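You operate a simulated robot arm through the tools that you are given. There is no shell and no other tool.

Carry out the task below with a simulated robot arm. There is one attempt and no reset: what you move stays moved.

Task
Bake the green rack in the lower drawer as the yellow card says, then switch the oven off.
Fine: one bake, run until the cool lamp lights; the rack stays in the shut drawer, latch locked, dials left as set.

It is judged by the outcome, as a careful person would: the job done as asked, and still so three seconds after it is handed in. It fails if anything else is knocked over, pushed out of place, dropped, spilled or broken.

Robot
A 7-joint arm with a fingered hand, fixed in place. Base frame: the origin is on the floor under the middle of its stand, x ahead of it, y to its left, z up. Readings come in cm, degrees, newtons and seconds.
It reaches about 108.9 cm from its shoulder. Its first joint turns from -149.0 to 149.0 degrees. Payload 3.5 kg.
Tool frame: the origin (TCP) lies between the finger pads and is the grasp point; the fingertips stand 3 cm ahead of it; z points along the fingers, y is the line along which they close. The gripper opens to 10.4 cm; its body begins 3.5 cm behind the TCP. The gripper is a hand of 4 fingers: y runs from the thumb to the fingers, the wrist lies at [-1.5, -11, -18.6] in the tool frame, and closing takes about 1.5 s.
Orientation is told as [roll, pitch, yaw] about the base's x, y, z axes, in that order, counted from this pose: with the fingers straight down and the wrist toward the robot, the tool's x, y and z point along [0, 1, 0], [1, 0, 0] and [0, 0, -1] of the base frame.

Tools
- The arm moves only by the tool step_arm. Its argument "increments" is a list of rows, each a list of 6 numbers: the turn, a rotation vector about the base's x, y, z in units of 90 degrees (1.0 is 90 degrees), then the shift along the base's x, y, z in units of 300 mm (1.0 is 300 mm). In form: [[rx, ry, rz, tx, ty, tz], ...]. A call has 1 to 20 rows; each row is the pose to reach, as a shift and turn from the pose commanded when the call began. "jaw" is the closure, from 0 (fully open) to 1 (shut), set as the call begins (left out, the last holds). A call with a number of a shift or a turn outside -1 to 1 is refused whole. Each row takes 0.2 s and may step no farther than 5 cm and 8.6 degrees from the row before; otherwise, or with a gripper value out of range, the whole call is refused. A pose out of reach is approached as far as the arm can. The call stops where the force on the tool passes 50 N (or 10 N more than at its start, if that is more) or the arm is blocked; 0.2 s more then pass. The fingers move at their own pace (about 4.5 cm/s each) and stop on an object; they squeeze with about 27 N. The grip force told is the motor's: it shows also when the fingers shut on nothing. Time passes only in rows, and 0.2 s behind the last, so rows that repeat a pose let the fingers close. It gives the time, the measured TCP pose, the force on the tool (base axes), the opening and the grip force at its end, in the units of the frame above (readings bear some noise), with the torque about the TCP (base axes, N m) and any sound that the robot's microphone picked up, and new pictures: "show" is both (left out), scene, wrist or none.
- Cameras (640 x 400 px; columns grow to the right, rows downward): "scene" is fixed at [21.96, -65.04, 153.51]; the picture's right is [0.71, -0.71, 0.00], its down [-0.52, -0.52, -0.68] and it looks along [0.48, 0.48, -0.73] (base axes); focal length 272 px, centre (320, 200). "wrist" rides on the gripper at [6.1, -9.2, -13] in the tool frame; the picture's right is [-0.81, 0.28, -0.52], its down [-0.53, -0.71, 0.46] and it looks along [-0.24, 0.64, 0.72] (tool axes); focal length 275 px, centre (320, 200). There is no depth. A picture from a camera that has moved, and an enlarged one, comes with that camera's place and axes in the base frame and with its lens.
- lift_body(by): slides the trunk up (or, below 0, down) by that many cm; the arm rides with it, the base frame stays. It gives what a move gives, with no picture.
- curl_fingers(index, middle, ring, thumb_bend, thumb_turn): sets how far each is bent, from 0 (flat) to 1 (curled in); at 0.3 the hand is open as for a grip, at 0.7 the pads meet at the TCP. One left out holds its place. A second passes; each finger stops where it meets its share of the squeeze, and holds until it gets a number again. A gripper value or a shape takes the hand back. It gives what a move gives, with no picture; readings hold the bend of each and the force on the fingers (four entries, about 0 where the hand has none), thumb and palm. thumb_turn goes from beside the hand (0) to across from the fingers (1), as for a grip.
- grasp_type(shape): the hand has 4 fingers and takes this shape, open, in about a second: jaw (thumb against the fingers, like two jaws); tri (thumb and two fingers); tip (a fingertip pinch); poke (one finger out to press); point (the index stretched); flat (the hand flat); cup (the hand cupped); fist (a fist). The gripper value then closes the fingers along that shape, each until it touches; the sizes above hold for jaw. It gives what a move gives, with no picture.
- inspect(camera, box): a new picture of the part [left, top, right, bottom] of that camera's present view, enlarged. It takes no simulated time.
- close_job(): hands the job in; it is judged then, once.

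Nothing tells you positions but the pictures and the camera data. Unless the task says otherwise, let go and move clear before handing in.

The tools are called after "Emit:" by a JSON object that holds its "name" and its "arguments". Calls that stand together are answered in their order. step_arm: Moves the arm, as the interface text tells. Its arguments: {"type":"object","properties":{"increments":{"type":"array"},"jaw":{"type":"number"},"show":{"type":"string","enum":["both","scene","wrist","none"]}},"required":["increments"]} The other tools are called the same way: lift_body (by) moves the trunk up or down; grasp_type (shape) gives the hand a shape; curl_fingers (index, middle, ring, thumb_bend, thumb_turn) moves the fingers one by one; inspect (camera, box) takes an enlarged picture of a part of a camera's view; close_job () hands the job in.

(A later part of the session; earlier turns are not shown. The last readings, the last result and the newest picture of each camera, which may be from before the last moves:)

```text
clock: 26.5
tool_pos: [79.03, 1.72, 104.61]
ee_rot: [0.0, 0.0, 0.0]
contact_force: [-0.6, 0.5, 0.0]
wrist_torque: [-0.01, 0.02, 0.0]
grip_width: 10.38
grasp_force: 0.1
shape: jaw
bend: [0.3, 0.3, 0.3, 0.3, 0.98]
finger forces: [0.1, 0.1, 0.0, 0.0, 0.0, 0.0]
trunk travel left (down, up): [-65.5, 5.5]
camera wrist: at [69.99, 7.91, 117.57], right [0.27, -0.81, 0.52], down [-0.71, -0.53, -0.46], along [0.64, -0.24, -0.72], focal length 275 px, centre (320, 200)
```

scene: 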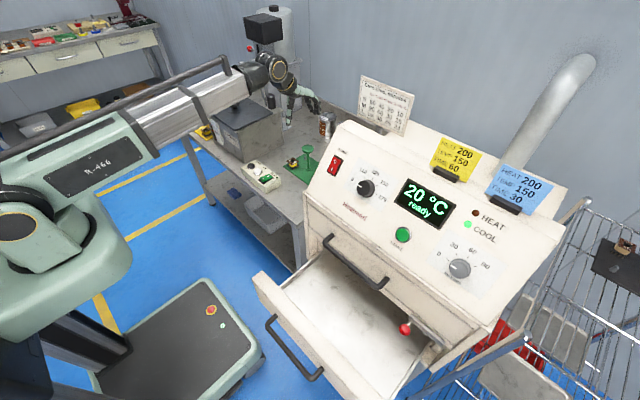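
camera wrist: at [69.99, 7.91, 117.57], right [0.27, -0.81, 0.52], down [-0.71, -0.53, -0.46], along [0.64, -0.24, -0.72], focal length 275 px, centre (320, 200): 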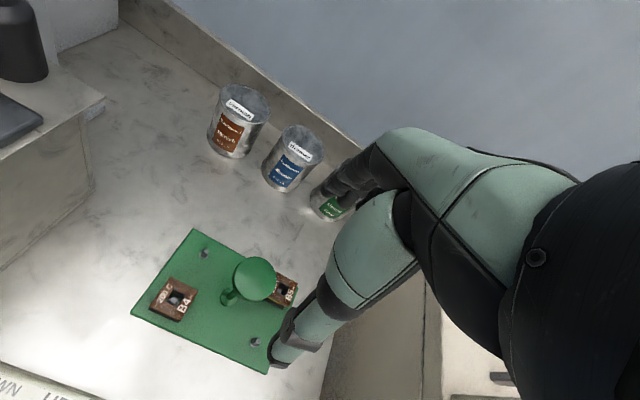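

The knob lines up at (81.4, 2.0). I lower partway and check the clearances.

Emit:
{"name": "step_arm", "arguments": {"increments": [[0, 0, 0, 0.075, 0.008, -0.1], [0, 0, 0, 0.075, 0.008, -0.2], [0, 0, 0, 0.075, 0.008, -0.3], [0, 0, 0, 0.075, 0.008, -0.4], [0, 0, 0, 0.075, 0.008, -0.47]], "jaw": 0, "show": "both"}}

Emit:
{"name": "inspect", "arguments": {"camera": "scene", "box": [250, 80, 370, 190]}}

Emit:
{"name": "inspect", "arguments": {"camera": "wrist", "box": [160, 160, 420, 360]}}

```text
clock: 27.7
tool_pos: [81.25, 1.94, 90.41]
ee_rot: [0.0, -0.1, 0.0]
contact_force: [0.5, 0.7, -0.4]
wrist_torque: [0.0, 0.0, 0.0]
grip_width: 10.37
grasp_force: 0.1
shape: jaw
bend: [0.3, 0.3, 0.3, 0.3, 0.98]
finger forces: [0.0, 0.0, 0.1, 0.0, 0.1, 0.1]
trunk travel left (down, up): [-65.5, 5.5]
camera wrist: at [72.07, 8.22, 103.46], right [0.27, -0.81, 0.52], down [-0.71, -0.53, -0.46], along [0.65, -0.24, -0.72], focal length 275 px, centre (320, 200)
```

scene: 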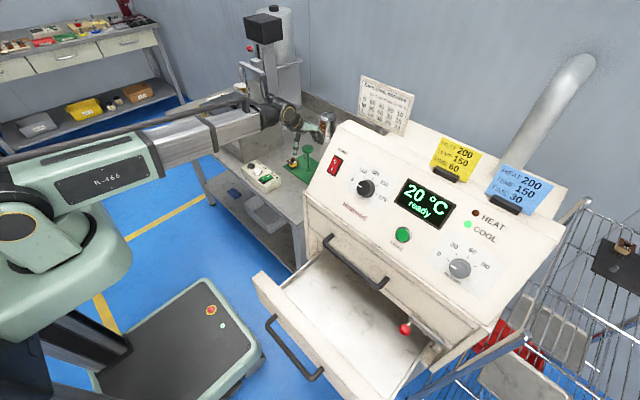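
wrist: 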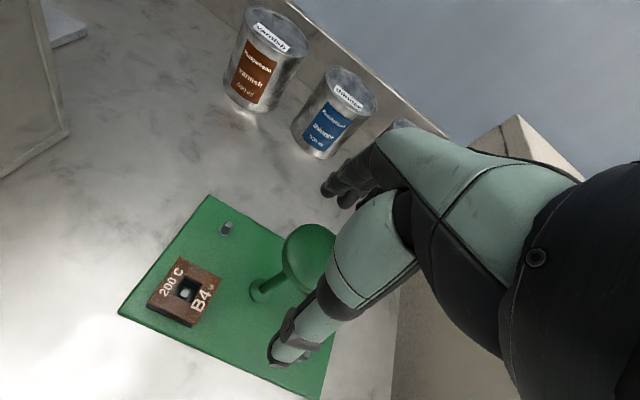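

```text
3.64 times, centred on (310, 135) of scene
camera zoom: at [21.96, -65.04, 153.51], right [0.71, -0.71, 0.0], down [-0.52, -0.52, -0.68], along [0.48, 0.48, -0.73], focal length 991 px, centre (356, 436)
```

zoom: 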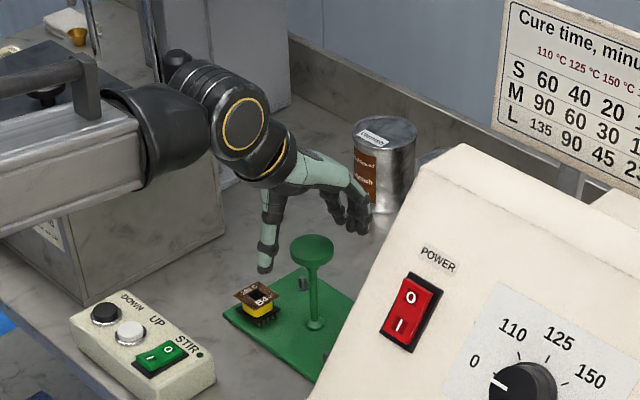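

```text
2.00 times, centred on (290, 260) of wrist
camera zoom: at [72.07, 8.22, 103.46], right [0.27, -0.81, 0.52], down [-0.71, -0.53, -0.46], along [0.65, -0.24, -0.72], focal length 551 px, centre (380, 80)
```

zoom: 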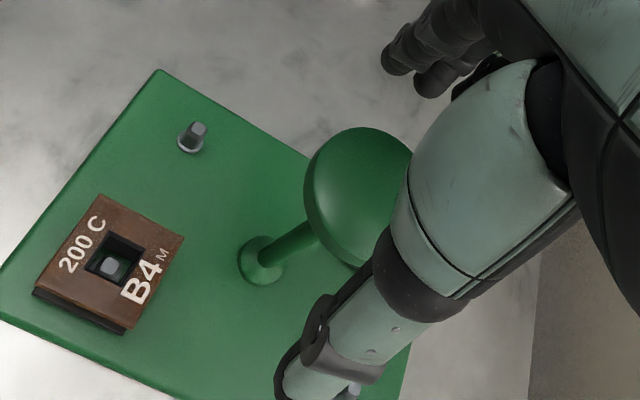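

The thumb and fingers straddle the knob with clearance to coil B4. I lower to just under the knob head and close.

Emit:
{"name": "step_arm", "arguments": {"increments": [[0, 0, 0, 0, 0, -0.05], [0, 0, 0, 0, 0, -0.1], [0, 0, 0, 0, 0, -0.15]], "jaw": 0, "show": "both"}}

Emit:
{"name": "inspect", "arguments": {"camera": "wrist", "box": [160, 160, 420, 360]}}

Emit:
{"name": "inspect", "arguments": {"camera": "scene", "box": [250, 80, 370, 190]}}

```text
clock: 28.5
tool_pos: [81.09, 2.1, 86.02]
ee_rot: [0.0, 0.0, 0.0]
contact_force: [0.2, 0.7, -0.1]
wrist_torque: [-0.01, -0.02, 0.0]
grip_width: 10.39
grasp_force: 0.0
shape: jaw
bend: [0.3, 0.3, 0.3, 0.3, 0.98]
finger forces: [0.0, 0.1, 0.0, 0.0, 0.0, 0.1]
trunk travel left (down, up): [-65.5, 5.5]
camera wrist: at [72.06, 8.2, 98.98], right [0.27, -0.81, 0.52], down [-0.71, -0.53, -0.46], along [0.64, -0.24, -0.72], focal length 275 px, centre (320, 200)
```

scene: 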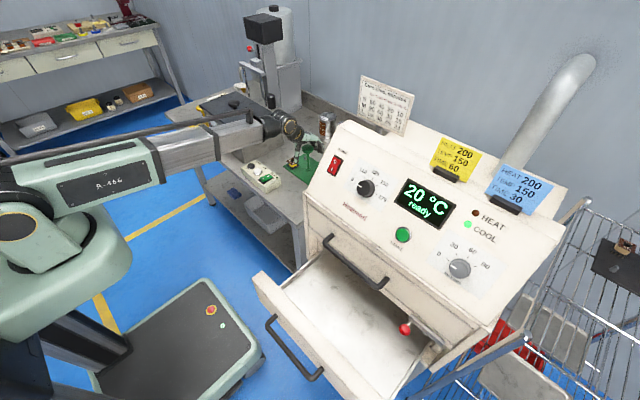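
wrist: 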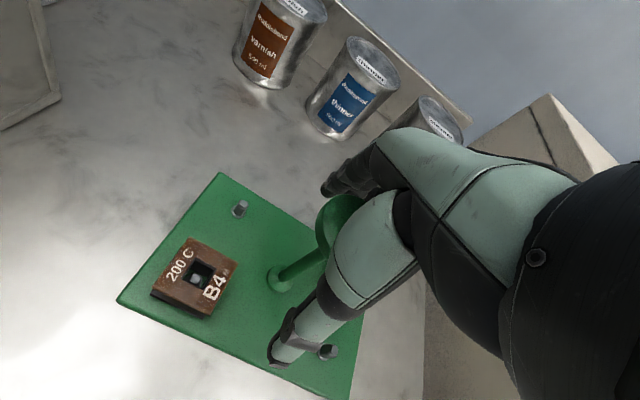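

```text
2.00 times, centred on (290, 260) of wrist
camera zoom: at [72.06, 8.2, 98.98], right [0.27, -0.81, 0.52], down [-0.71, -0.53, -0.46], along [0.64, -0.24, -0.72], focal length 551 px, centre (380, 80)
```

zoom: 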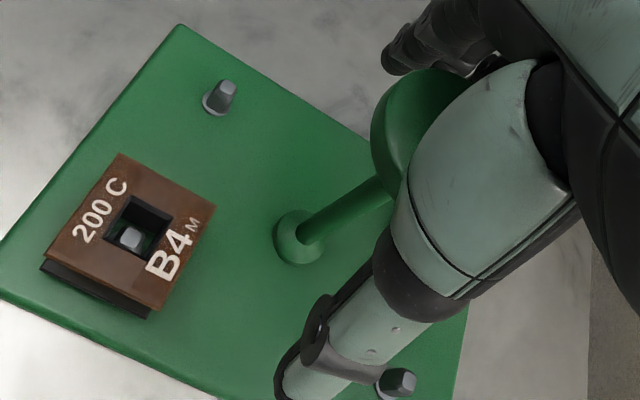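

```text
3.64 times, centred on (310, 135) of scene
camera zoom: at [21.96, -65.04, 153.51], right [0.71, -0.71, 0.0], down [-0.52, -0.52, -0.68], along [0.48, 0.48, -0.73], focal length 991 px, centre (356, 436)
```

zoom: 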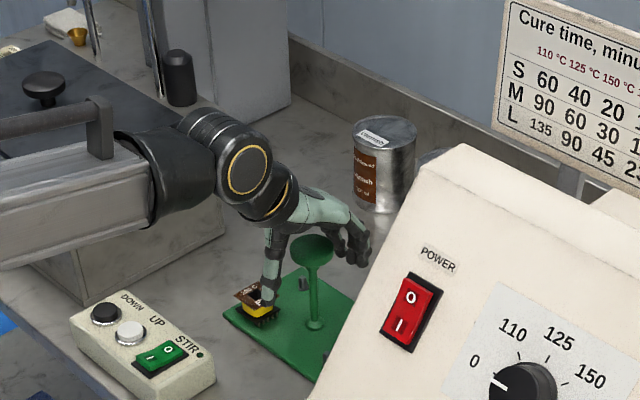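

Emit:
{"name": "step_arm", "arguments": {"increments": [[0, 0, 0, 0.005, -0.005, -0.018], [0, 0, 0, 0.005, -0.005, -0.018], [0, 0, 0, 0.005, -0.005, -0.018], [0, 0, 0, 0.005, -0.005, -0.018], [0, 0, 0, 0.005, -0.005, -0.018], [0, 0, 0, 0.005, -0.005, -0.018], [0, 0, 0, 0.005, -0.005, -0.018], [0, 0, 0, 0.005, -0.005, -0.018], [0, 0, 0, 0.005, -0.005, -0.018], [0, 0, 0, 0.005, -0.005, -0.018]], "jaw": 1, "show": "both"}}

Emit:
{"name": "inspect", "arguments": {"camera": "scene", "box": [250, 80, 370, 190]}}

```text
clock: 30.7
tool_pos: [81.37, 1.77, 85.32]
ee_rot: [0.0, -0.1, 0.0]
contact_force: [-0.3, -0.3, -0.6]
wrist_torque: [-0.11, -0.04, -0.05]
grip_width: 1.99
grasp_force: 26.7
shape: jaw
bend: [0.75, 0.66, 0.66, 0.81, 1.0]
finger forces: [17.0, 5.8, 0.0, 0.0, 22.7, 0.0]
trunk travel left (down, up): [-65.5, 5.5]
camera wrist: at [72.19, 8.04, 98.41], right [0.28, -0.81, 0.52], down [-0.71, -0.53, -0.46], along [0.64, -0.24, -0.72], focal length 275 px, centre (320, 200)
```

scene: 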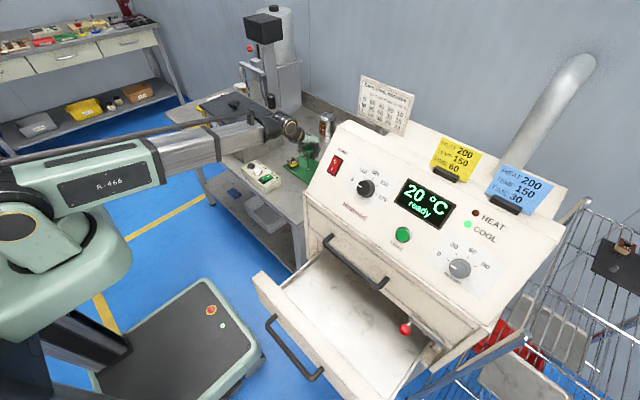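
wrist: 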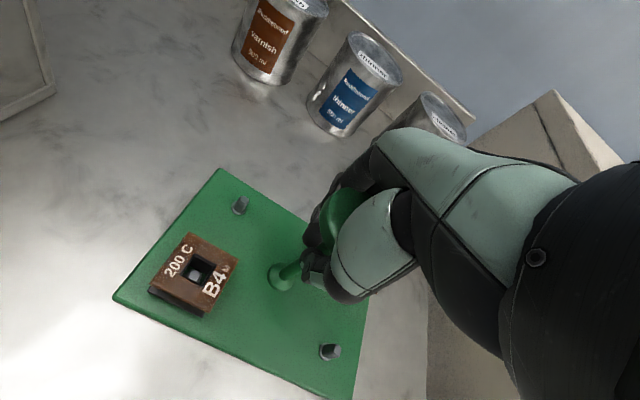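

```text
3.64 times, centred on (310, 135) of scene
camera zoom: at [21.96, -65.04, 153.51], right [0.71, -0.71, 0.0], down [-0.52, -0.52, -0.68], along [0.48, 0.48, -0.73], focal length 991 px, centre (356, 436)
```

zoom: 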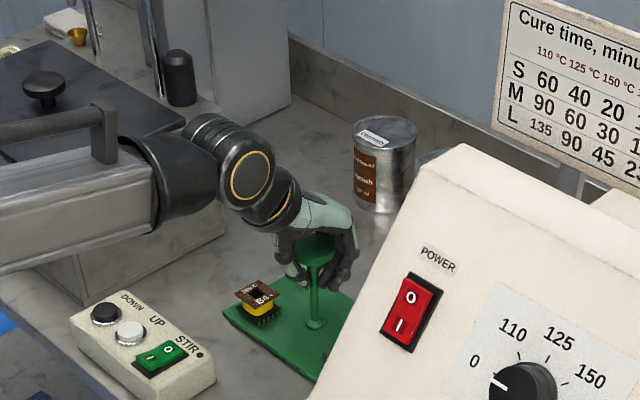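

The post is gripped (width about 2 cm). I lift slowly and check that the rack stays level.

Emit:
{"name": "step_arm", "arguments": {"increments": [[0, 0, 0, 0, 0, 0.02], [0, 0, 0, 0, 0, 0.05], [0, 0, 0, 0, 0, 0.09], [0, 0, 0, 0, 0, 0.13], [0, 0, 0, 0, 0, 0.17], [0, 0, 0, 0, 0, 0.2]], "show": "both"}}

Emit:
{"name": "inspect", "arguments": {"camera": "scene", "box": [250, 80, 370, 190]}}

```text
clock: 32.1
tool_pos: [81.23, 1.72, 91.34]
ee_rot: [0.0, 0.1, 0.0]
contact_force: [0.3, -0.4, -4.2]
wrist_torque: [0.03, 0.05, 0.0]
grip_width: 2.02
grasp_force: 26.7
shape: jaw
bend: [0.75, 0.66, 0.66, 0.81, 1.0]
finger forces: [17.0, 4.9, 0.0, 0.0, 22.4, 0.1]
trunk travel left (down, up): [-65.5, 5.5]
camera wrist: at [72.14, 8.02, 104.4], right [0.28, -0.81, 0.52], down [-0.71, -0.53, -0.45], along [0.64, -0.24, -0.73], focal length 275 px, centre (320, 200)
```

scene: 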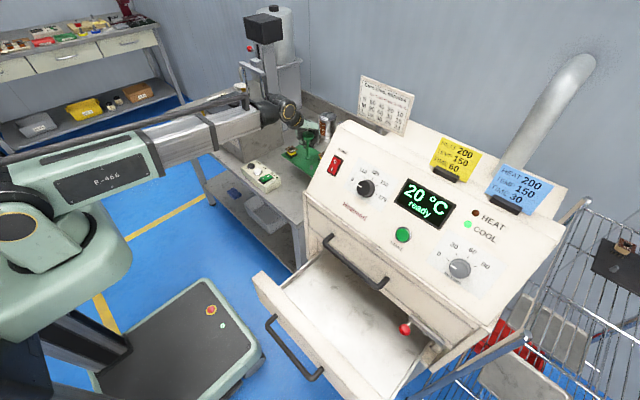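
wrist: 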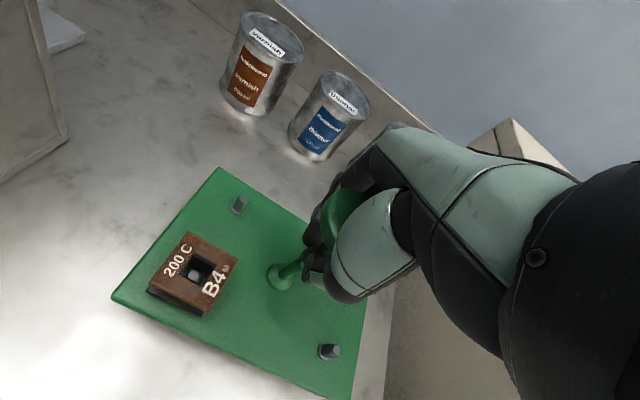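

```text
3.64 times, centred on (310, 135) of scene
camera zoom: at [21.96, -65.04, 153.51], right [0.71, -0.71, 0.0], down [-0.52, -0.52, -0.68], along [0.48, 0.48, -0.73], focal length 991 px, centre (356, 436)
```

zoom: 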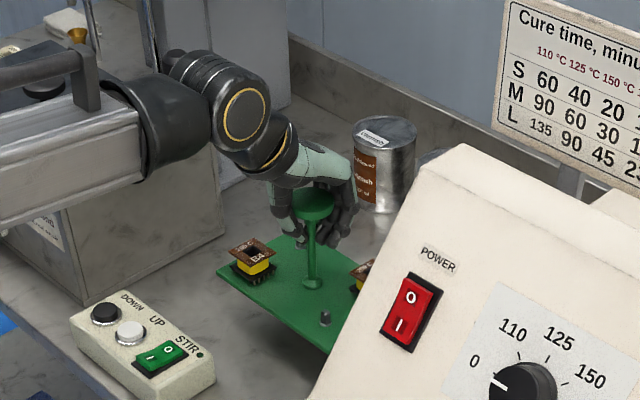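

The rack is lifted and level, with both coils on their pegs. I raise it further to clear everything on the bench.

Emit:
{"name": "step_arm", "arguments": {"increments": [[0, 0, 0, 0, 0, 0.03], [0, 0, 0, 0, 0, 0.08], [0, 0, 0, 0, 0, 0.14], [0, 0, 0, 0, 0, 0.21], [0, 0, 0, 0, 0, 0.28], [0, 0, 0, 0, 0, 0.35], [0, 0, 0, 0, 0, 0.4], [0, 0, 0, 0, 0, 0.43]], "show": "both"}}

```text
clock: 33.9
tool_pos: [81.2, 1.83, 104.25]
ee_rot: [0.0, 0.0, 0.0]
contact_force: [-0.3, -0.4, -3.3]
wrist_torque: [0.01, 0.02, 0.0]
grip_width: 1.99
grasp_force: 27.2
shape: jaw
bend: [0.75, 0.66, 0.66, 0.81, 1.0]
finger forces: [16.8, 5.2, 0.1, 0.0, 22.1, 0.0]
trunk travel left (down, up): [-65.5, 5.5]
camera wrist: at [72.2, 7.96, 117.33], right [0.28, -0.81, 0.52], down [-0.71, -0.53, -0.46], along [0.64, -0.24, -0.72], focal length 275 px, centre (320, 200)
```

scene: 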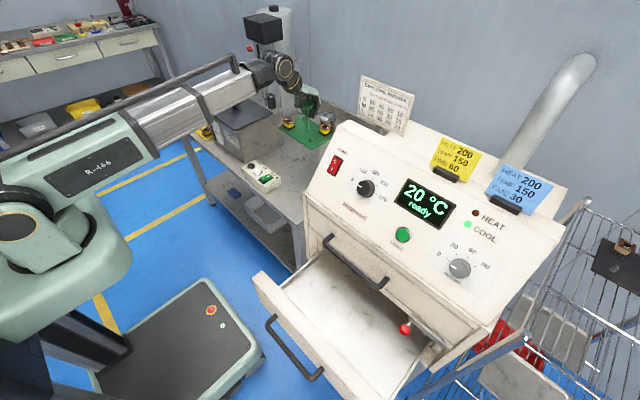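
wrist: 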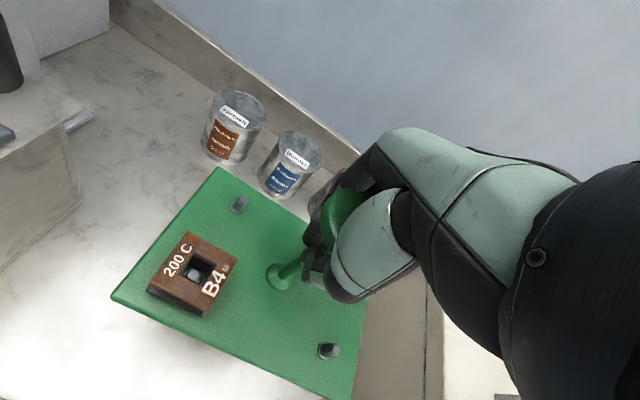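

I carry the rack straight back away from the bench at a gentle pace.

Emit:
{"name": "step_arm", "arguments": {"increments": [[0, 0, 0, -0.02, 0, 0], [0, 0, 0, -0.06, 0, 0], [0, 0, 0, -0.12, 0, 0], [0, 0, 0, -0.2, 0, 0], [0, 0, 0, -0.28, 0, 0], [0, 0, 0, -0.36, 0, 0], [0, 0, 0, -0.45, 0, 0], [0, 0, 0, -0.54, 0, 0], [0, 0, 0, -0.63, 0, 0], [0, 0, 0, -0.72, 0, 0], [0, 0, 0, -0.8, 0, 0], [0, 0, 0, -0.88, 0, 0], [0, 0, 0, -0.94, 0, 0], [0, 0, 0, -0.98, 0, 0], [0, 0, 0, -1.0, 0, 0]], "show": "scene"}}

```text
clock: 37.1
tool_pos: [56.41, 1.79, 104.53]
ee_rot: [0.0, 0.2, -0.1]
contact_force: [0.4, 0.4, -3.3]
wrist_torque: [-0.03, 0.06, 0.02]
grip_width: 1.98
grasp_force: 27.0
shape: jaw
bend: [0.75, 0.66, 0.66, 0.81, 1.0]
finger forces: [16.8, 5.4, 0.1, 0.1, 22.2, 0.1]
out of reach, approached as far as the arm can: row 12, 13, 14, 15
trunk travel left (down, up): [-65.5, 5.5]
```

scene: 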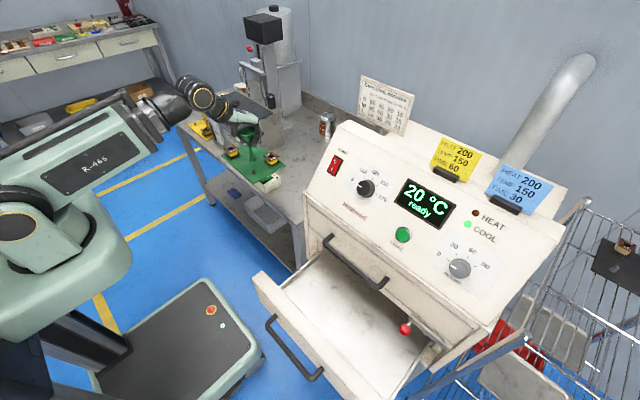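

The arm is folded to its limit at this radius. I'll raise the rack first, which gives the elbow more room, then bring it around.

Emit:
{"name": "step_arm", "arguments": {"increments": [[0, 0, 0, 0, 0, 0.03], [0, 0, 0, 0, 0, 0.08], [0, 0, 0, 0, 0, 0.15], [0, 0, 0, 0, 0, 0.23], [0, 0, 0, 0, 0, 0.31], [0, 0, 0, 0, 0, 0.39], [0, 0, 0, 0, 0, 0.46], [0, 0, 0, 0, 0, 0.51], [0, 0, 0, 0, 0, 0.53]], "show": "scene"}}

```text
clock: 39.1
tool_pos: [56.3, 1.71, 120.59]
ee_rot: [0.0, -0.1, 0.0]
contact_force: [-0.7, 0.6, -3.2]
wrist_torque: [0.05, 0.02, -0.01]
grip_width: 1.97
grasp_force: 26.5
shape: jaw
bend: [0.75, 0.66, 0.66, 0.81, 1.0]
finger forces: [16.4, 5.6, 0.0, 0.1, 21.7, 0.0]
trunk travel left (down, up): [-65.5, 5.5]
```

scene: 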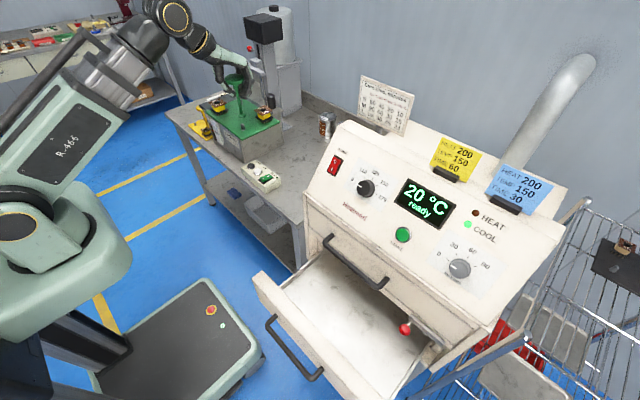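

Emit:
{"name": "step_arm", "arguments": {"increments": [[0, 0, 0, -0.033, -0.05, 0], [0, 0, 0, -0.083, -0.133, 0], [0, 0, 0, -0.14, -0.25, 0], [0, 0, 0, -0.193, -0.383, 0], [0, 0, 0, -0.227, -0.517, 0], [0, 0, 0, -0.253, -0.65, 0], [0, 0, 0, -0.28, -0.783, -0.017], [0, 0, 0, -0.307, -0.9, -0.033], [0, 0, 0, -0.327, -0.973, -0.05], [0, 0, 0, -0.333, -1.0, -0.06]], "show": "scene"}}

```text
clock: 41.3
tool_pos: [46.33, -28.01, 118.77]
ee_rot: [0.0, 0.1, 0.0]
contact_force: [-0.6, 0.4, -2.7]
wrist_torque: [-0.02, 0.01, 0.02]
grip_width: 1.95
grasp_force: 27.8
shape: jaw
bend: [0.75, 0.72, 0.66, 0.81, 1.0]
finger forces: [17.2, 6.3, 0.0, 0.0, 21.1, 0.1]
trunk travel left (down, up): [-65.5, 5.5]
```

scene: 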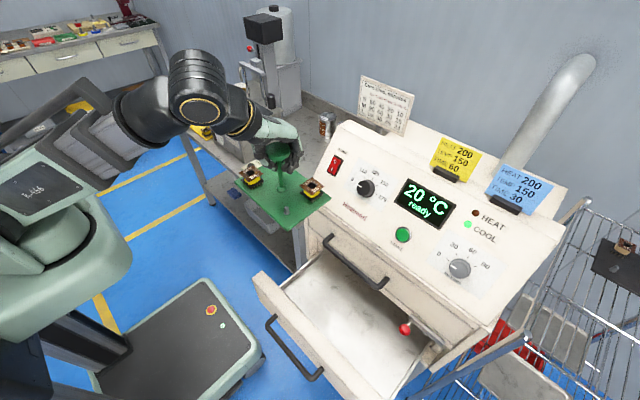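

Emit:
{"name": "step_arm", "arguments": {"increments": [[0, 0, 0, 0.003, -0.03, -0.01], [0, 0, 0, 0.006, -0.1, -0.04], [0, 0, 0, 0.01, -0.2, -0.08], [0, 0, 0, 0.014, -0.32, -0.13], [0, 0, 0, 0.018, -0.44, -0.18], [0, 0, 0, 0.02, -0.55, -0.22], [0, 0, 0, 0.022, -0.63, -0.26], [0, 0, 0, 0.023, -0.67, -0.28], [0, 0, 0, 0.023, -0.683, -0.29]], "show": "both"}}

```text
clock: 43.3
tool_pos: [46.96, -48.61, 110.09]
ee_rot: [0.0, 0.0, 0.0]
contact_force: [-0.7, -0.6, -3.3]
wrist_torque: [0.01, 0.03, -0.02]
grip_width: 1.92
grasp_force: 27.1
shape: jaw
bend: [0.75, 0.72, 0.66, 0.81, 1.0]
finger forces: [17.1, 6.7, 0.1, 0.0, 20.8, 0.0]
trunk travel left (down, up): [-65.5, 5.5]
camera wrist: at [37.99, -42.52, 123.1], right [0.28, -0.81, 0.52], down [-0.71, -0.53, -0.46], along [0.64, -0.24, -0.72], focal length 275 px, centre (320, 200)
```

scene: 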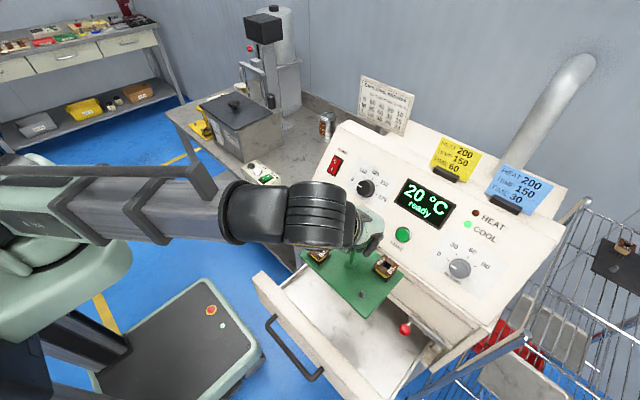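
wrist: 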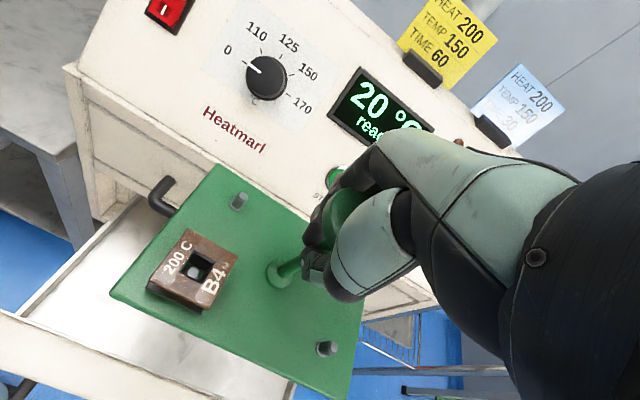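

The rack is above the drawer. Before lowering I want to check the clearances between the rack, the upper handle and the drawer front.

Emit:
{"name": "inspect", "arguments": {"camera": "wrist", "box": [0, 160, 360, 400]}}

Emit:
{"name": "inspect", "arguments": {"camera": "scene", "box": [240, 200, 440, 390]}}

Emit:
{"name": "inspect", "arguments": {"camera": "wrist", "box": [0, 270, 160, 400]}}

```text
1.67 times, centred on (180, 280) of wrist
camera zoom: at [37.99, -42.52, 123.1], right [0.28, -0.81, 0.52], down [-0.71, -0.53, -0.46], along [0.64, -0.24, -0.72], focal length 459 px, centre (553, 67)
```

zoom: 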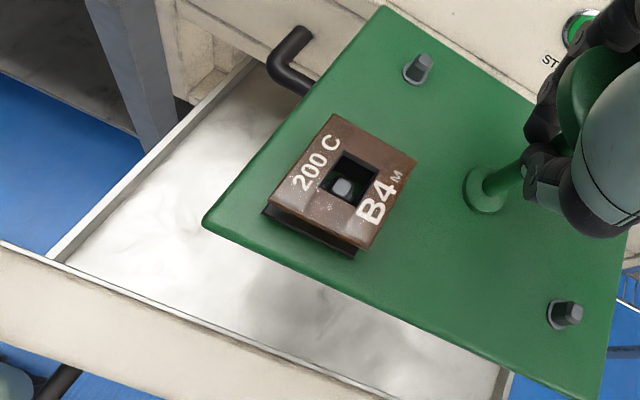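

```text
2.11 times, centred on (340, 295) of scene
camera zoom: at [21.96, -65.04, 153.51], right [0.71, -0.71, 0.0], down [-0.52, -0.52, -0.68], along [0.48, 0.48, -0.73], focal length 574 px, centre (278, 0)
```

zoom: 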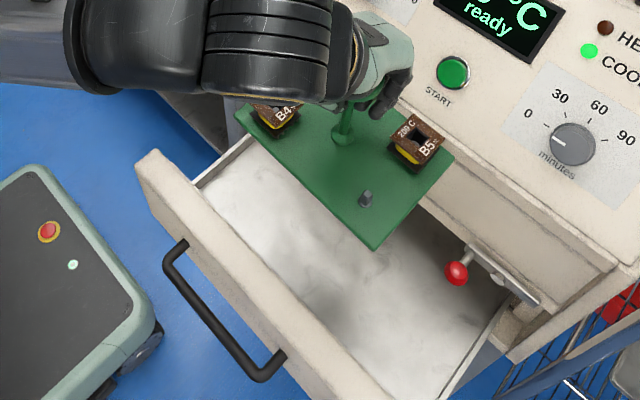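

```text
3.08 times, centred on (80, 335) of wrist
camera zoom: at [37.99, -42.52, 123.1], right [0.28, -0.81, 0.52], down [-0.71, -0.53, -0.46], along [0.64, -0.24, -0.72], focal length 847 px, centre (1058, -215)
```

zoom: 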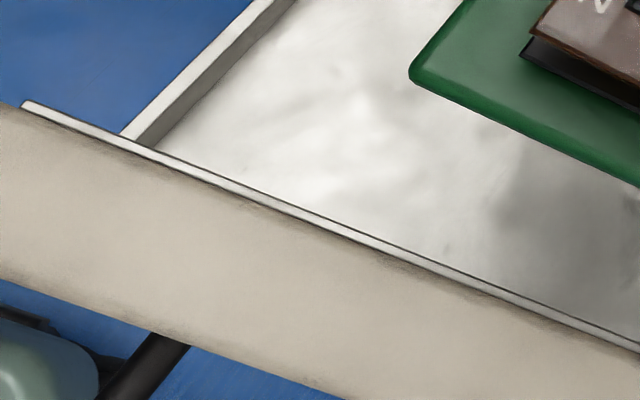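

The clearances are tight but workable. I'll pass the upper handle with the rack shifted slightly toward me (x≈45.3), then shift it forward once the plate is below the handle but still above the drawer front.

Emit:
{"name": "step_arm", "arguments": {"increments": [[0, 0, 0, -0.02, 0, -0.03], [0, 0, 0, -0.04, 0, -0.09], [0, 0, 0, -0.055, 0, -0.17], [0, 0, 0, -0.055, 0, -0.25], [0, 0, 0, -0.055, 0, -0.33], [0, 0, 0, -0.055, 0, -0.39], [0, 0, 0, -0.055, 0, -0.42]], "show": "both"}}

Emit:
{"name": "inspect", "arguments": {"camera": "scene", "box": [240, 200, 440, 390]}}

Emit:
{"name": "inspect", "arguments": {"camera": "wrist", "box": [0, 100, 400, 400]}}

```text
clock: 44.9
tool_pos: [45.38, -48.63, 97.49]
ee_rot: [0.1, 0.0, 0.0]
contact_force: [-0.4, 0.3, -3.7]
wrist_torque: [-0.02, 0.02, 0.01]
grip_width: 1.93
grasp_force: 27.1
shape: jaw
bend: [0.75, 0.72, 0.66, 0.81, 1.0]
finger forces: [17.0, 6.8, 0.1, 0.0, 20.7, 0.0]
trunk travel left (down, up): [-65.5, 5.5]
camera wrist: at [36.31, -42.45, 110.44], right [0.27, -0.81, 0.52], down [-0.71, -0.53, -0.46], along [0.64, -0.24, -0.72], focal length 275 px, centre (320, 200)
```

scene: 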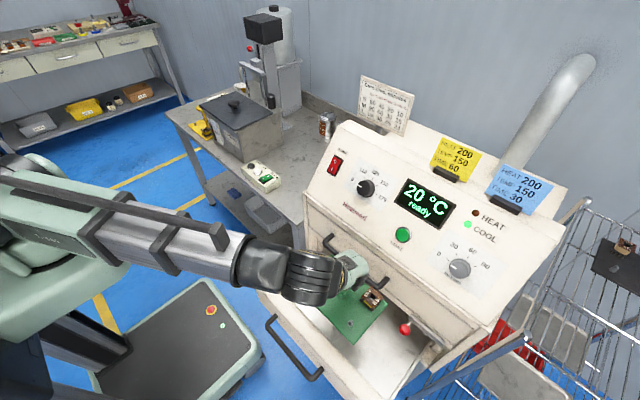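
wrist: 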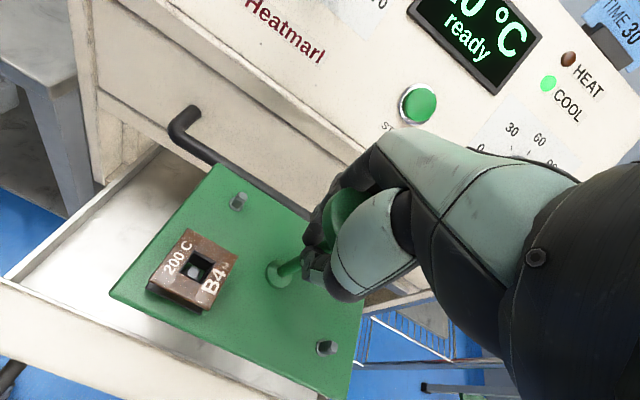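

```text
2.11 times, centred on (340, 295) of scene
camera zoom: at [21.96, -65.04, 153.51], right [0.71, -0.71, 0.0], down [-0.52, -0.52, -0.68], along [0.48, 0.48, -0.73], focal length 574 px, centre (278, 0)
```

zoom: 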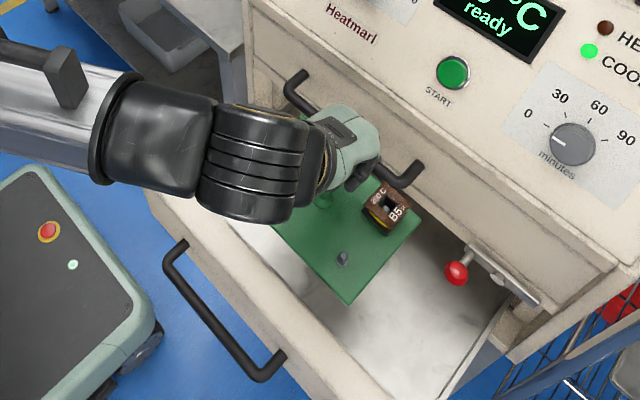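

```text
1.33 times, centred on (200, 250) of wrist
camera zoom: at [36.31, -42.45, 110.44], right [0.27, -0.81, 0.52], down [-0.71, -0.53, -0.46], along [0.64, -0.24, -0.72], focal length 367 px, centre (480, 133)
```

zoom: 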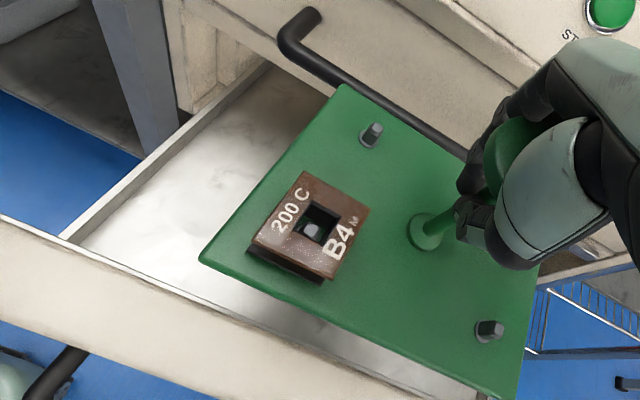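

The plate edge is about 2.5 cm clear of the upper handle. I lower past it, staying above the drawer front's top.

Emit:
{"name": "step_arm", "arguments": {"increments": [[0, 0, 0, 0, 0, -0.04], [0, 0, 0, 0, 0, -0.1], [0, 0, 0, 0, 0, -0.17], [0, 0, 0, 0, 0, -0.23], [0, 0, 0, 0, 0, -0.265]], "show": "both"}}

Emit:
{"name": "inspect", "arguments": {"camera": "scene", "box": [240, 200, 440, 390]}}

Emit:
{"name": "inspect", "arguments": {"camera": "wrist", "box": [0, 100, 400, 400]}}

```text
clock: 46.1
tool_pos: [45.42, -48.71, 89.54]
ee_rot: [0.0, 0.1, 0.0]
contact_force: [-0.4, 0.5, -4.1]
wrist_torque: [0.01, 0.04, -0.01]
grip_width: 1.93
grasp_force: 26.4
shape: jaw
bend: [0.75, 0.72, 0.66, 0.81, 1.0]
finger forces: [16.9, 7.0, 0.0, 0.0, 20.5, 0.0]
trunk travel left (down, up): [-65.5, 5.5]
camera wrist: at [36.37, -42.46, 102.54], right [0.27, -0.81, 0.52], down [-0.71, -0.53, -0.46], along [0.64, -0.24, -0.72], focal length 275 px, centre (320, 200)
```

scene: 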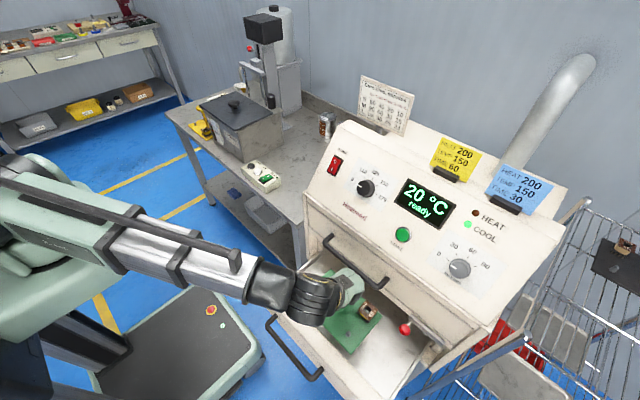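
wrist: 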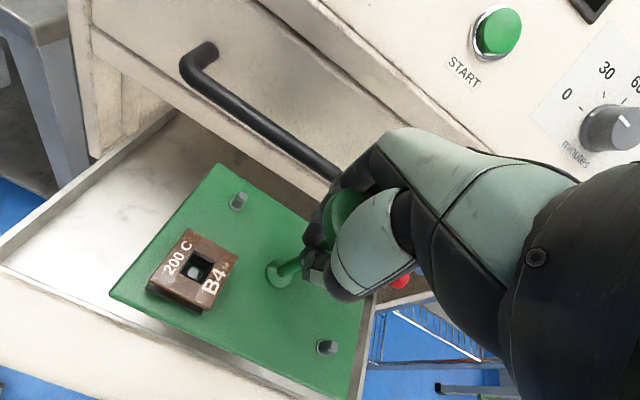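

```text
2.11 times, centred on (340, 295) of scene
camera zoom: at [21.96, -65.04, 153.51], right [0.71, -0.71, 0.0], down [-0.52, -0.52, -0.68], along [0.48, 0.48, -0.73], focal length 574 px, centre (278, 0)
```

zoom: 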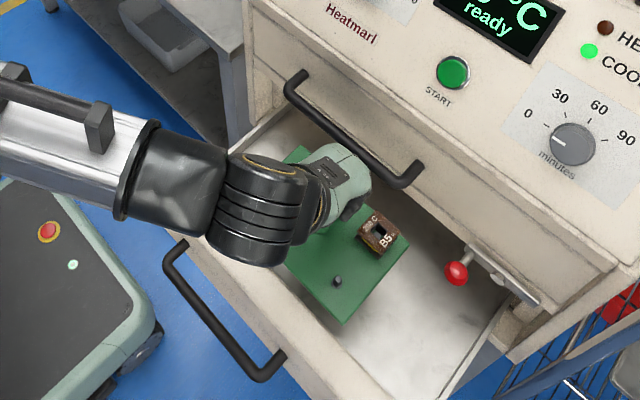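

```text
1.33 times, centred on (200, 250) of wrist
camera zoom: at [36.37, -42.46, 102.54], right [0.27, -0.81, 0.52], down [-0.71, -0.53, -0.46], along [0.64, -0.24, -0.72], focal length 367 px, centre (480, 133)
```

zoom: 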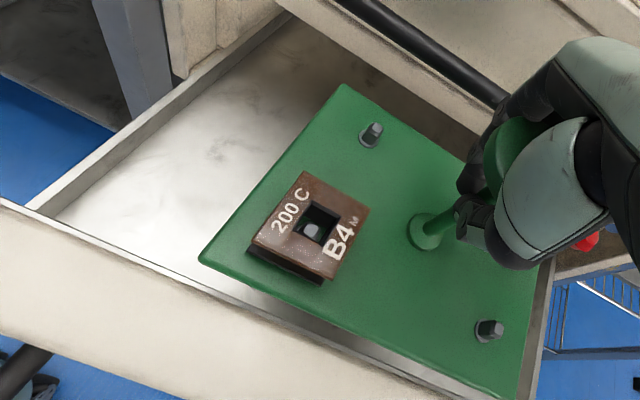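

Now I shift forward 1.5 cm and begin the descent in small steps.

Emit:
{"name": "step_arm", "arguments": {"increments": [[0, 0, 0, 0.02, 0, 0], [0, 0, 0, 0.05, 0, 0], [0, 0, 0, 0.05, 0, -0.03], [0, 0, 0, 0.05, 0, -0.07]], "show": "both"}}

Emit:
{"name": "inspect", "arguments": {"camera": "scene", "box": [280, 220, 400, 340]}}

Emit:
{"name": "inspect", "arguments": {"camera": "wrist", "box": [80, 200, 400, 400]}}

```text
clock: 47.1
tool_pos: [46.87, -48.63, 87.34]
ee_rot: [0.0, 0.0, 0.0]
contact_force: [-0.5, 0.3, -3.2]
wrist_torque: [-0.04, 0.01, -0.02]
grip_width: 1.93
grasp_force: 26.9
shape: jaw
bend: [0.75, 0.72, 0.66, 0.81, 1.0]
finger forces: [16.8, 7.0, 0.0, 0.0, 20.5, 0.1]
trunk travel left (down, up): [-65.5, 5.5]
camera wrist: at [37.84, -42.42, 100.47], right [0.27, -0.81, 0.52], down [-0.71, -0.53, -0.46], along [0.64, -0.24, -0.72], focal length 275 px, centre (320, 200)
```

scene: 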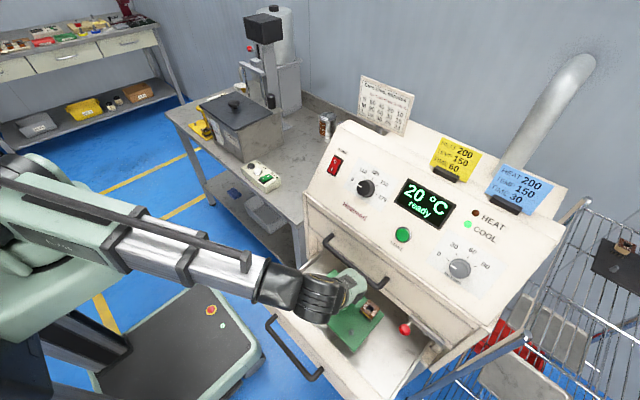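
wrist: 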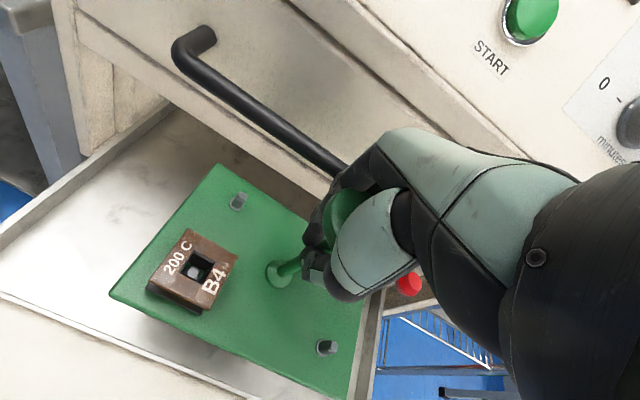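

```text
3.33 times, centred on (340, 280) of scene
camera zoom: at [21.96, -65.04, 153.51], right [0.71, -0.71, 0.0], down [-0.52, -0.52, -0.68], along [0.48, 0.48, -0.73], focal length 908 px, centre (253, -67)
```

zoom: 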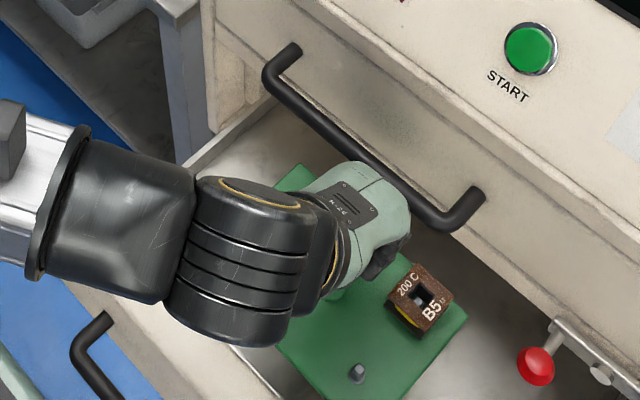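

```text
2.00 times, centred on (240, 300) of wrist
camera zoom: at [37.84, -42.42, 100.47], right [0.27, -0.81, 0.52], down [-0.71, -0.53, -0.46], along [0.64, -0.24, -0.72], focal length 551 px, centre (480, 0)
```

zoom: 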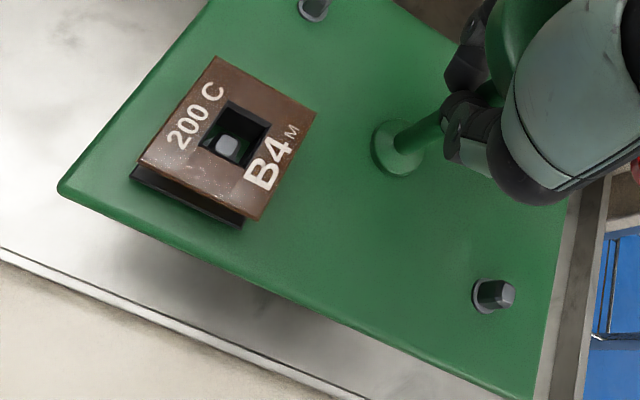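

The plate is inside the drawer outline with about 1.7 cm to the front sheet, and no contact is felt. I continue lowering to just above the drawer floor.

Emit:
{"name": "step_arm", "arguments": {"increments": [[0, 0, 0, 0, 0, -0.03], [0, 0, 0, 0, 0, -0.07], [0, 0, 0, 0, 0, -0.11], [0, 0, 0, 0, 0, -0.15], [0, 0, 0, 0, 0, -0.19], [0, 0, 0, 0, 0, -0.23], [0, 0, 0, 0, 0, -0.27]], "show": "both"}}

Emit:
{"name": "inspect", "arguments": {"camera": "scene", "box": [280, 220, 400, 340]}}

Emit:
{"name": "inspect", "arguments": {"camera": "wrist", "box": [80, 200, 400, 400]}}

```text
clock: 48.7
tool_pos: [46.79, -48.66, 79.21]
ee_rot: [0.0, 0.0, -0.1]
contact_force: [-0.6, -0.2, -3.4]
wrist_torque: [-0.01, 0.01, 0.02]
grip_width: 1.94
grasp_force: 27.0
shape: jaw
bend: [0.75, 0.72, 0.66, 0.81, 1.0]
finger forces: [16.7, 7.0, 0.1, 0.1, 20.4, 0.0]
trunk travel left (down, up): [-65.5, 5.5]
camera wrist: at [37.83, -42.42, 92.33], right [0.27, -0.81, 0.52], down [-0.71, -0.53, -0.46], along [0.64, -0.24, -0.72], focal length 275 px, centre (320, 200)
```

scene: 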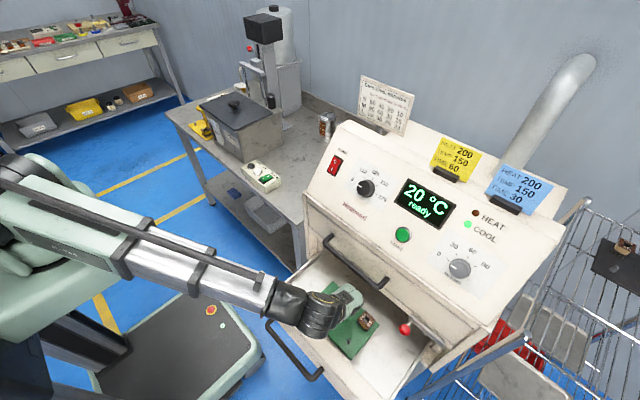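
wrist: 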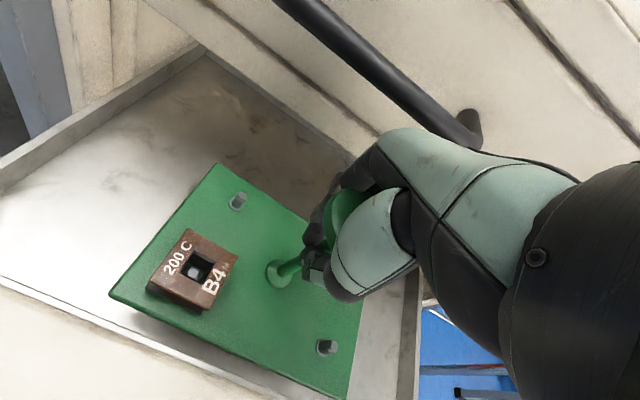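

```text
3.33 times, centred on (340, 280) of scene
camera zoom: at [21.96, -65.04, 153.51], right [0.71, -0.71, 0.0], down [-0.52, -0.52, -0.68], along [0.48, 0.48, -0.73], focal length 908 px, centre (253, -67)
```

zoom: 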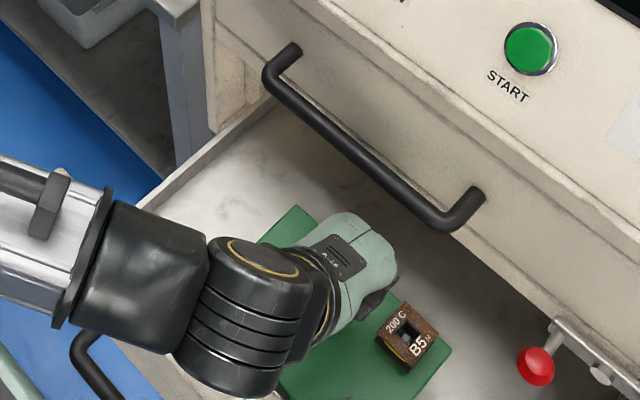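

```text
2.00 times, centred on (240, 300) of wrist
camera zoom: at [37.83, -42.42, 92.33], right [0.27, -0.81, 0.52], down [-0.71, -0.53, -0.46], along [0.64, -0.24, -0.72], focal length 551 px, centre (480, 0)
```

zoom: 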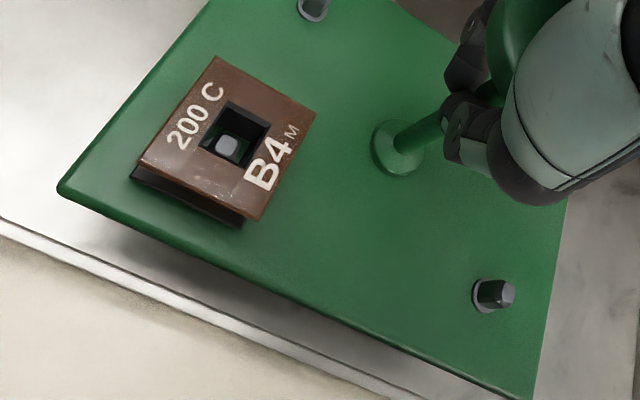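

Emit:
{"name": "step_arm", "arguments": {"increments": [[0, 0, 0, 0, 0, -0.04], [0, 0, 0, 0, 0, -0.08], [0, 0, 0, 0, 0, -0.12], [0, 0, 0, 0, 0, -0.16], [0, 0, 0, 0, 0, -0.2], [0, 0, 0, 0, 0, -0.24], [0, 0, 0, 0, 0, -0.27]], "show": "both"}}

Emit:
{"name": "inspect", "arguments": {"camera": "scene", "box": [280, 220, 400, 340]}}

Emit:
{"name": "inspect", "arguments": {"camera": "wrist", "box": [80, 200, 400, 400]}}

```text
clock: 50.3
tool_pos: [46.91, -48.55, 71.35]
ee_rot: [-0.1, -0.1, 0.1]
contact_force: [0.9, 4.6, 11.9]
wrist_torque: [-0.79, -0.03, 0.15]
grip_width: 1.97
grasp_force: 27.1
shape: jaw
bend: [0.75, 0.72, 0.66, 0.82, 1.0]
finger forces: [23.0, 15.7, 0.0, 0.0, 22.2, 0.1]
trunk travel left (down, up): [-65.5, 5.5]
camera wrist: at [37.81, -42.32, 84.38], right [0.27, -0.81, 0.52], down [-0.71, -0.53, -0.46], along [0.65, -0.24, -0.72], focal length 275 px, centre (320, 200)
```

scene: 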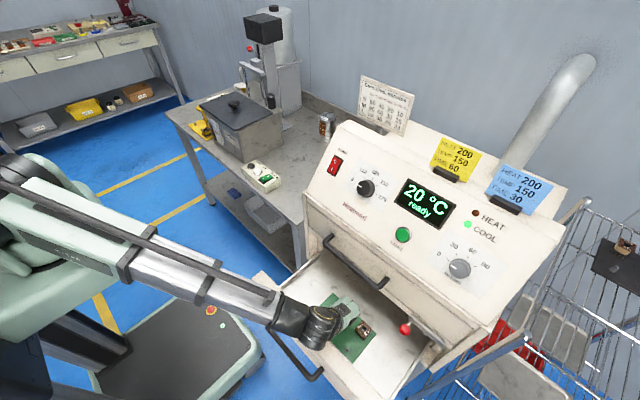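
wrist: 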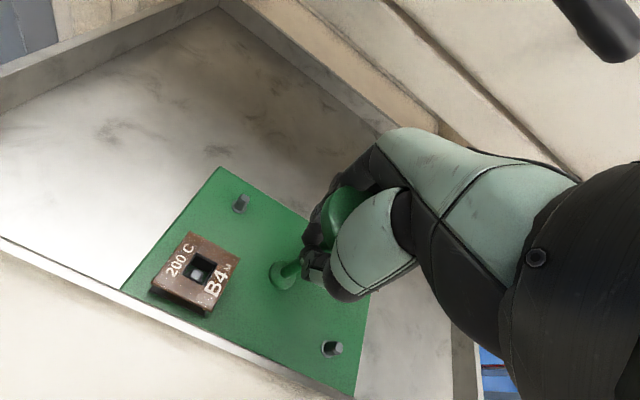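

```text
3.33 times, centred on (340, 280) of scene
camera zoom: at [21.96, -65.04, 153.51], right [0.71, -0.71, 0.0], down [-0.52, -0.52, -0.68], along [0.48, 0.48, -0.73], focal length 908 px, centre (253, -67)
```

zoom: 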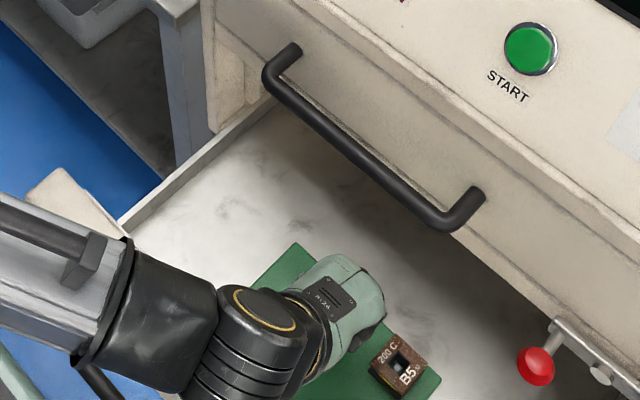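

```text
2.00 times, centred on (240, 300) of wrist
camera zoom: at [37.81, -42.32, 84.38], right [0.27, -0.81, 0.52], down [-0.71, -0.53, -0.46], along [0.65, -0.24, -0.72], focal length 551 px, centre (480, 0)
```

zoom: 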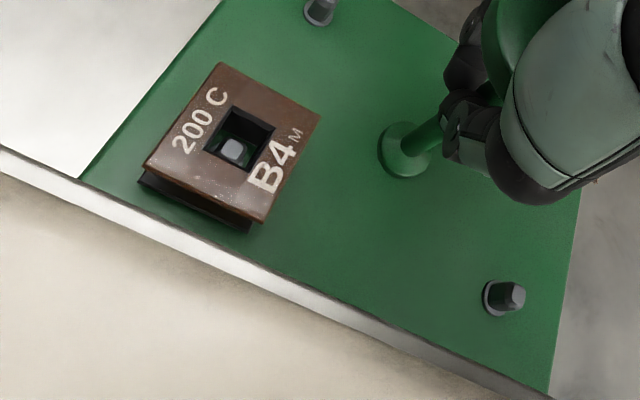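

The rack touched the drawer floor (upward force). I relieve the pressure slightly and open the fingers part-way to release it.

Emit:
{"name": "step_arm", "arguments": {"increments": [[0, 0, 0, 0, 0, 0.006], [0, 0, 0, 0, 0, 0.006], [0, 0, 0, 0, 0, 0.006], [0, 0, 0, 0, 0, 0.006], [0, 0, 0, 0, 0, 0.006], [0, 0, 0, 0, 0, 0.006], [0, 0, 0, 0, 0, 0.006]], "jaw": 0.15, "show": "both"}}

Emit:
{"name": "inspect", "arguments": {"camera": "scene", "box": [280, 220, 400, 340]}}

Emit:
{"name": "inspect", "arguments": {"camera": "wrist", "box": [80, 200, 400, 400]}}

```text
clock: 51.9
tool_pos: [46.88, -48.65, 71.43]
ee_rot: [0.0, -0.1, -0.1]
contact_force: [-0.7, 0.0, 0.1]
wrist_torque: [0.02, 0.03, 0.0]
grip_width: 8.85
grasp_force: 0.0
shape: jaw
bend: [0.27, 0.33, 0.31, 0.44, 0.99]
finger forces: [0.1, 0.1, 0.0, 0.0, 0.1, 0.0]
trunk travel left (down, up): [-65.5, 5.5]
camera wrist: at [37.8, -42.43, 84.41], right [0.28, -0.81, 0.52], down [-0.71, -0.53, -0.46], along [0.64, -0.24, -0.72], focal length 275 px, centre (320, 200)
```

scene: 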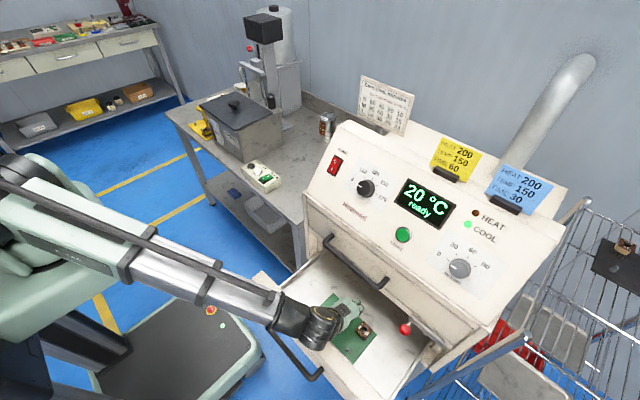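
wrist: 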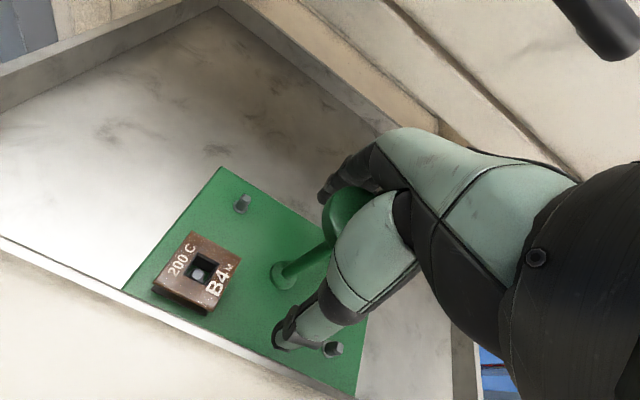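

```text
3.33 times, centred on (340, 280) of scene
camera zoom: at [21.96, -65.04, 153.51], right [0.71, -0.71, 0.0], down [-0.52, -0.52, -0.68], along [0.48, 0.48, -0.73], focal length 908 px, centre (253, -67)
```

zoom: 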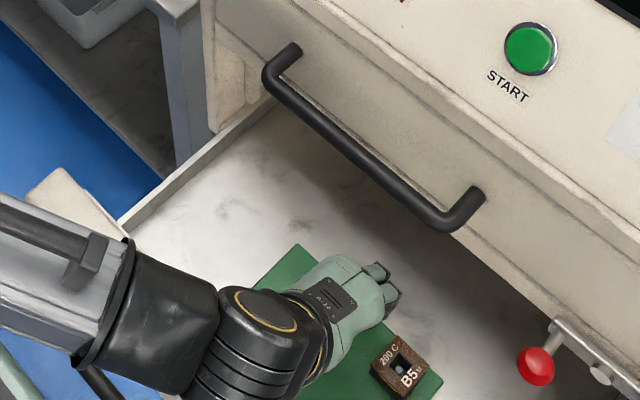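

```text
2.00 times, centred on (240, 300) of wrist
camera zoom: at [37.8, -42.43, 84.41], right [0.28, -0.81, 0.52], down [-0.71, -0.53, -0.46], along [0.64, -0.24, -0.72], focal length 551 px, centre (480, 0)
```

zoom: 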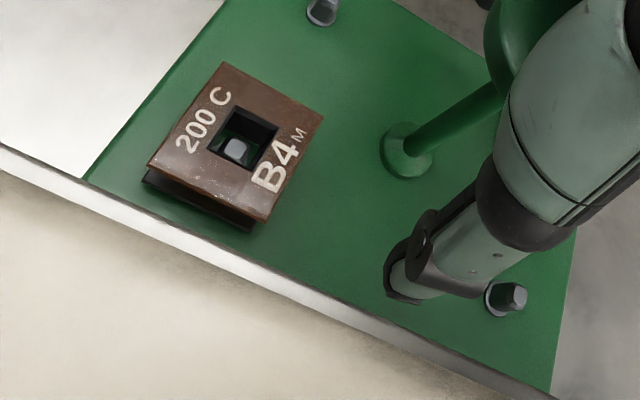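

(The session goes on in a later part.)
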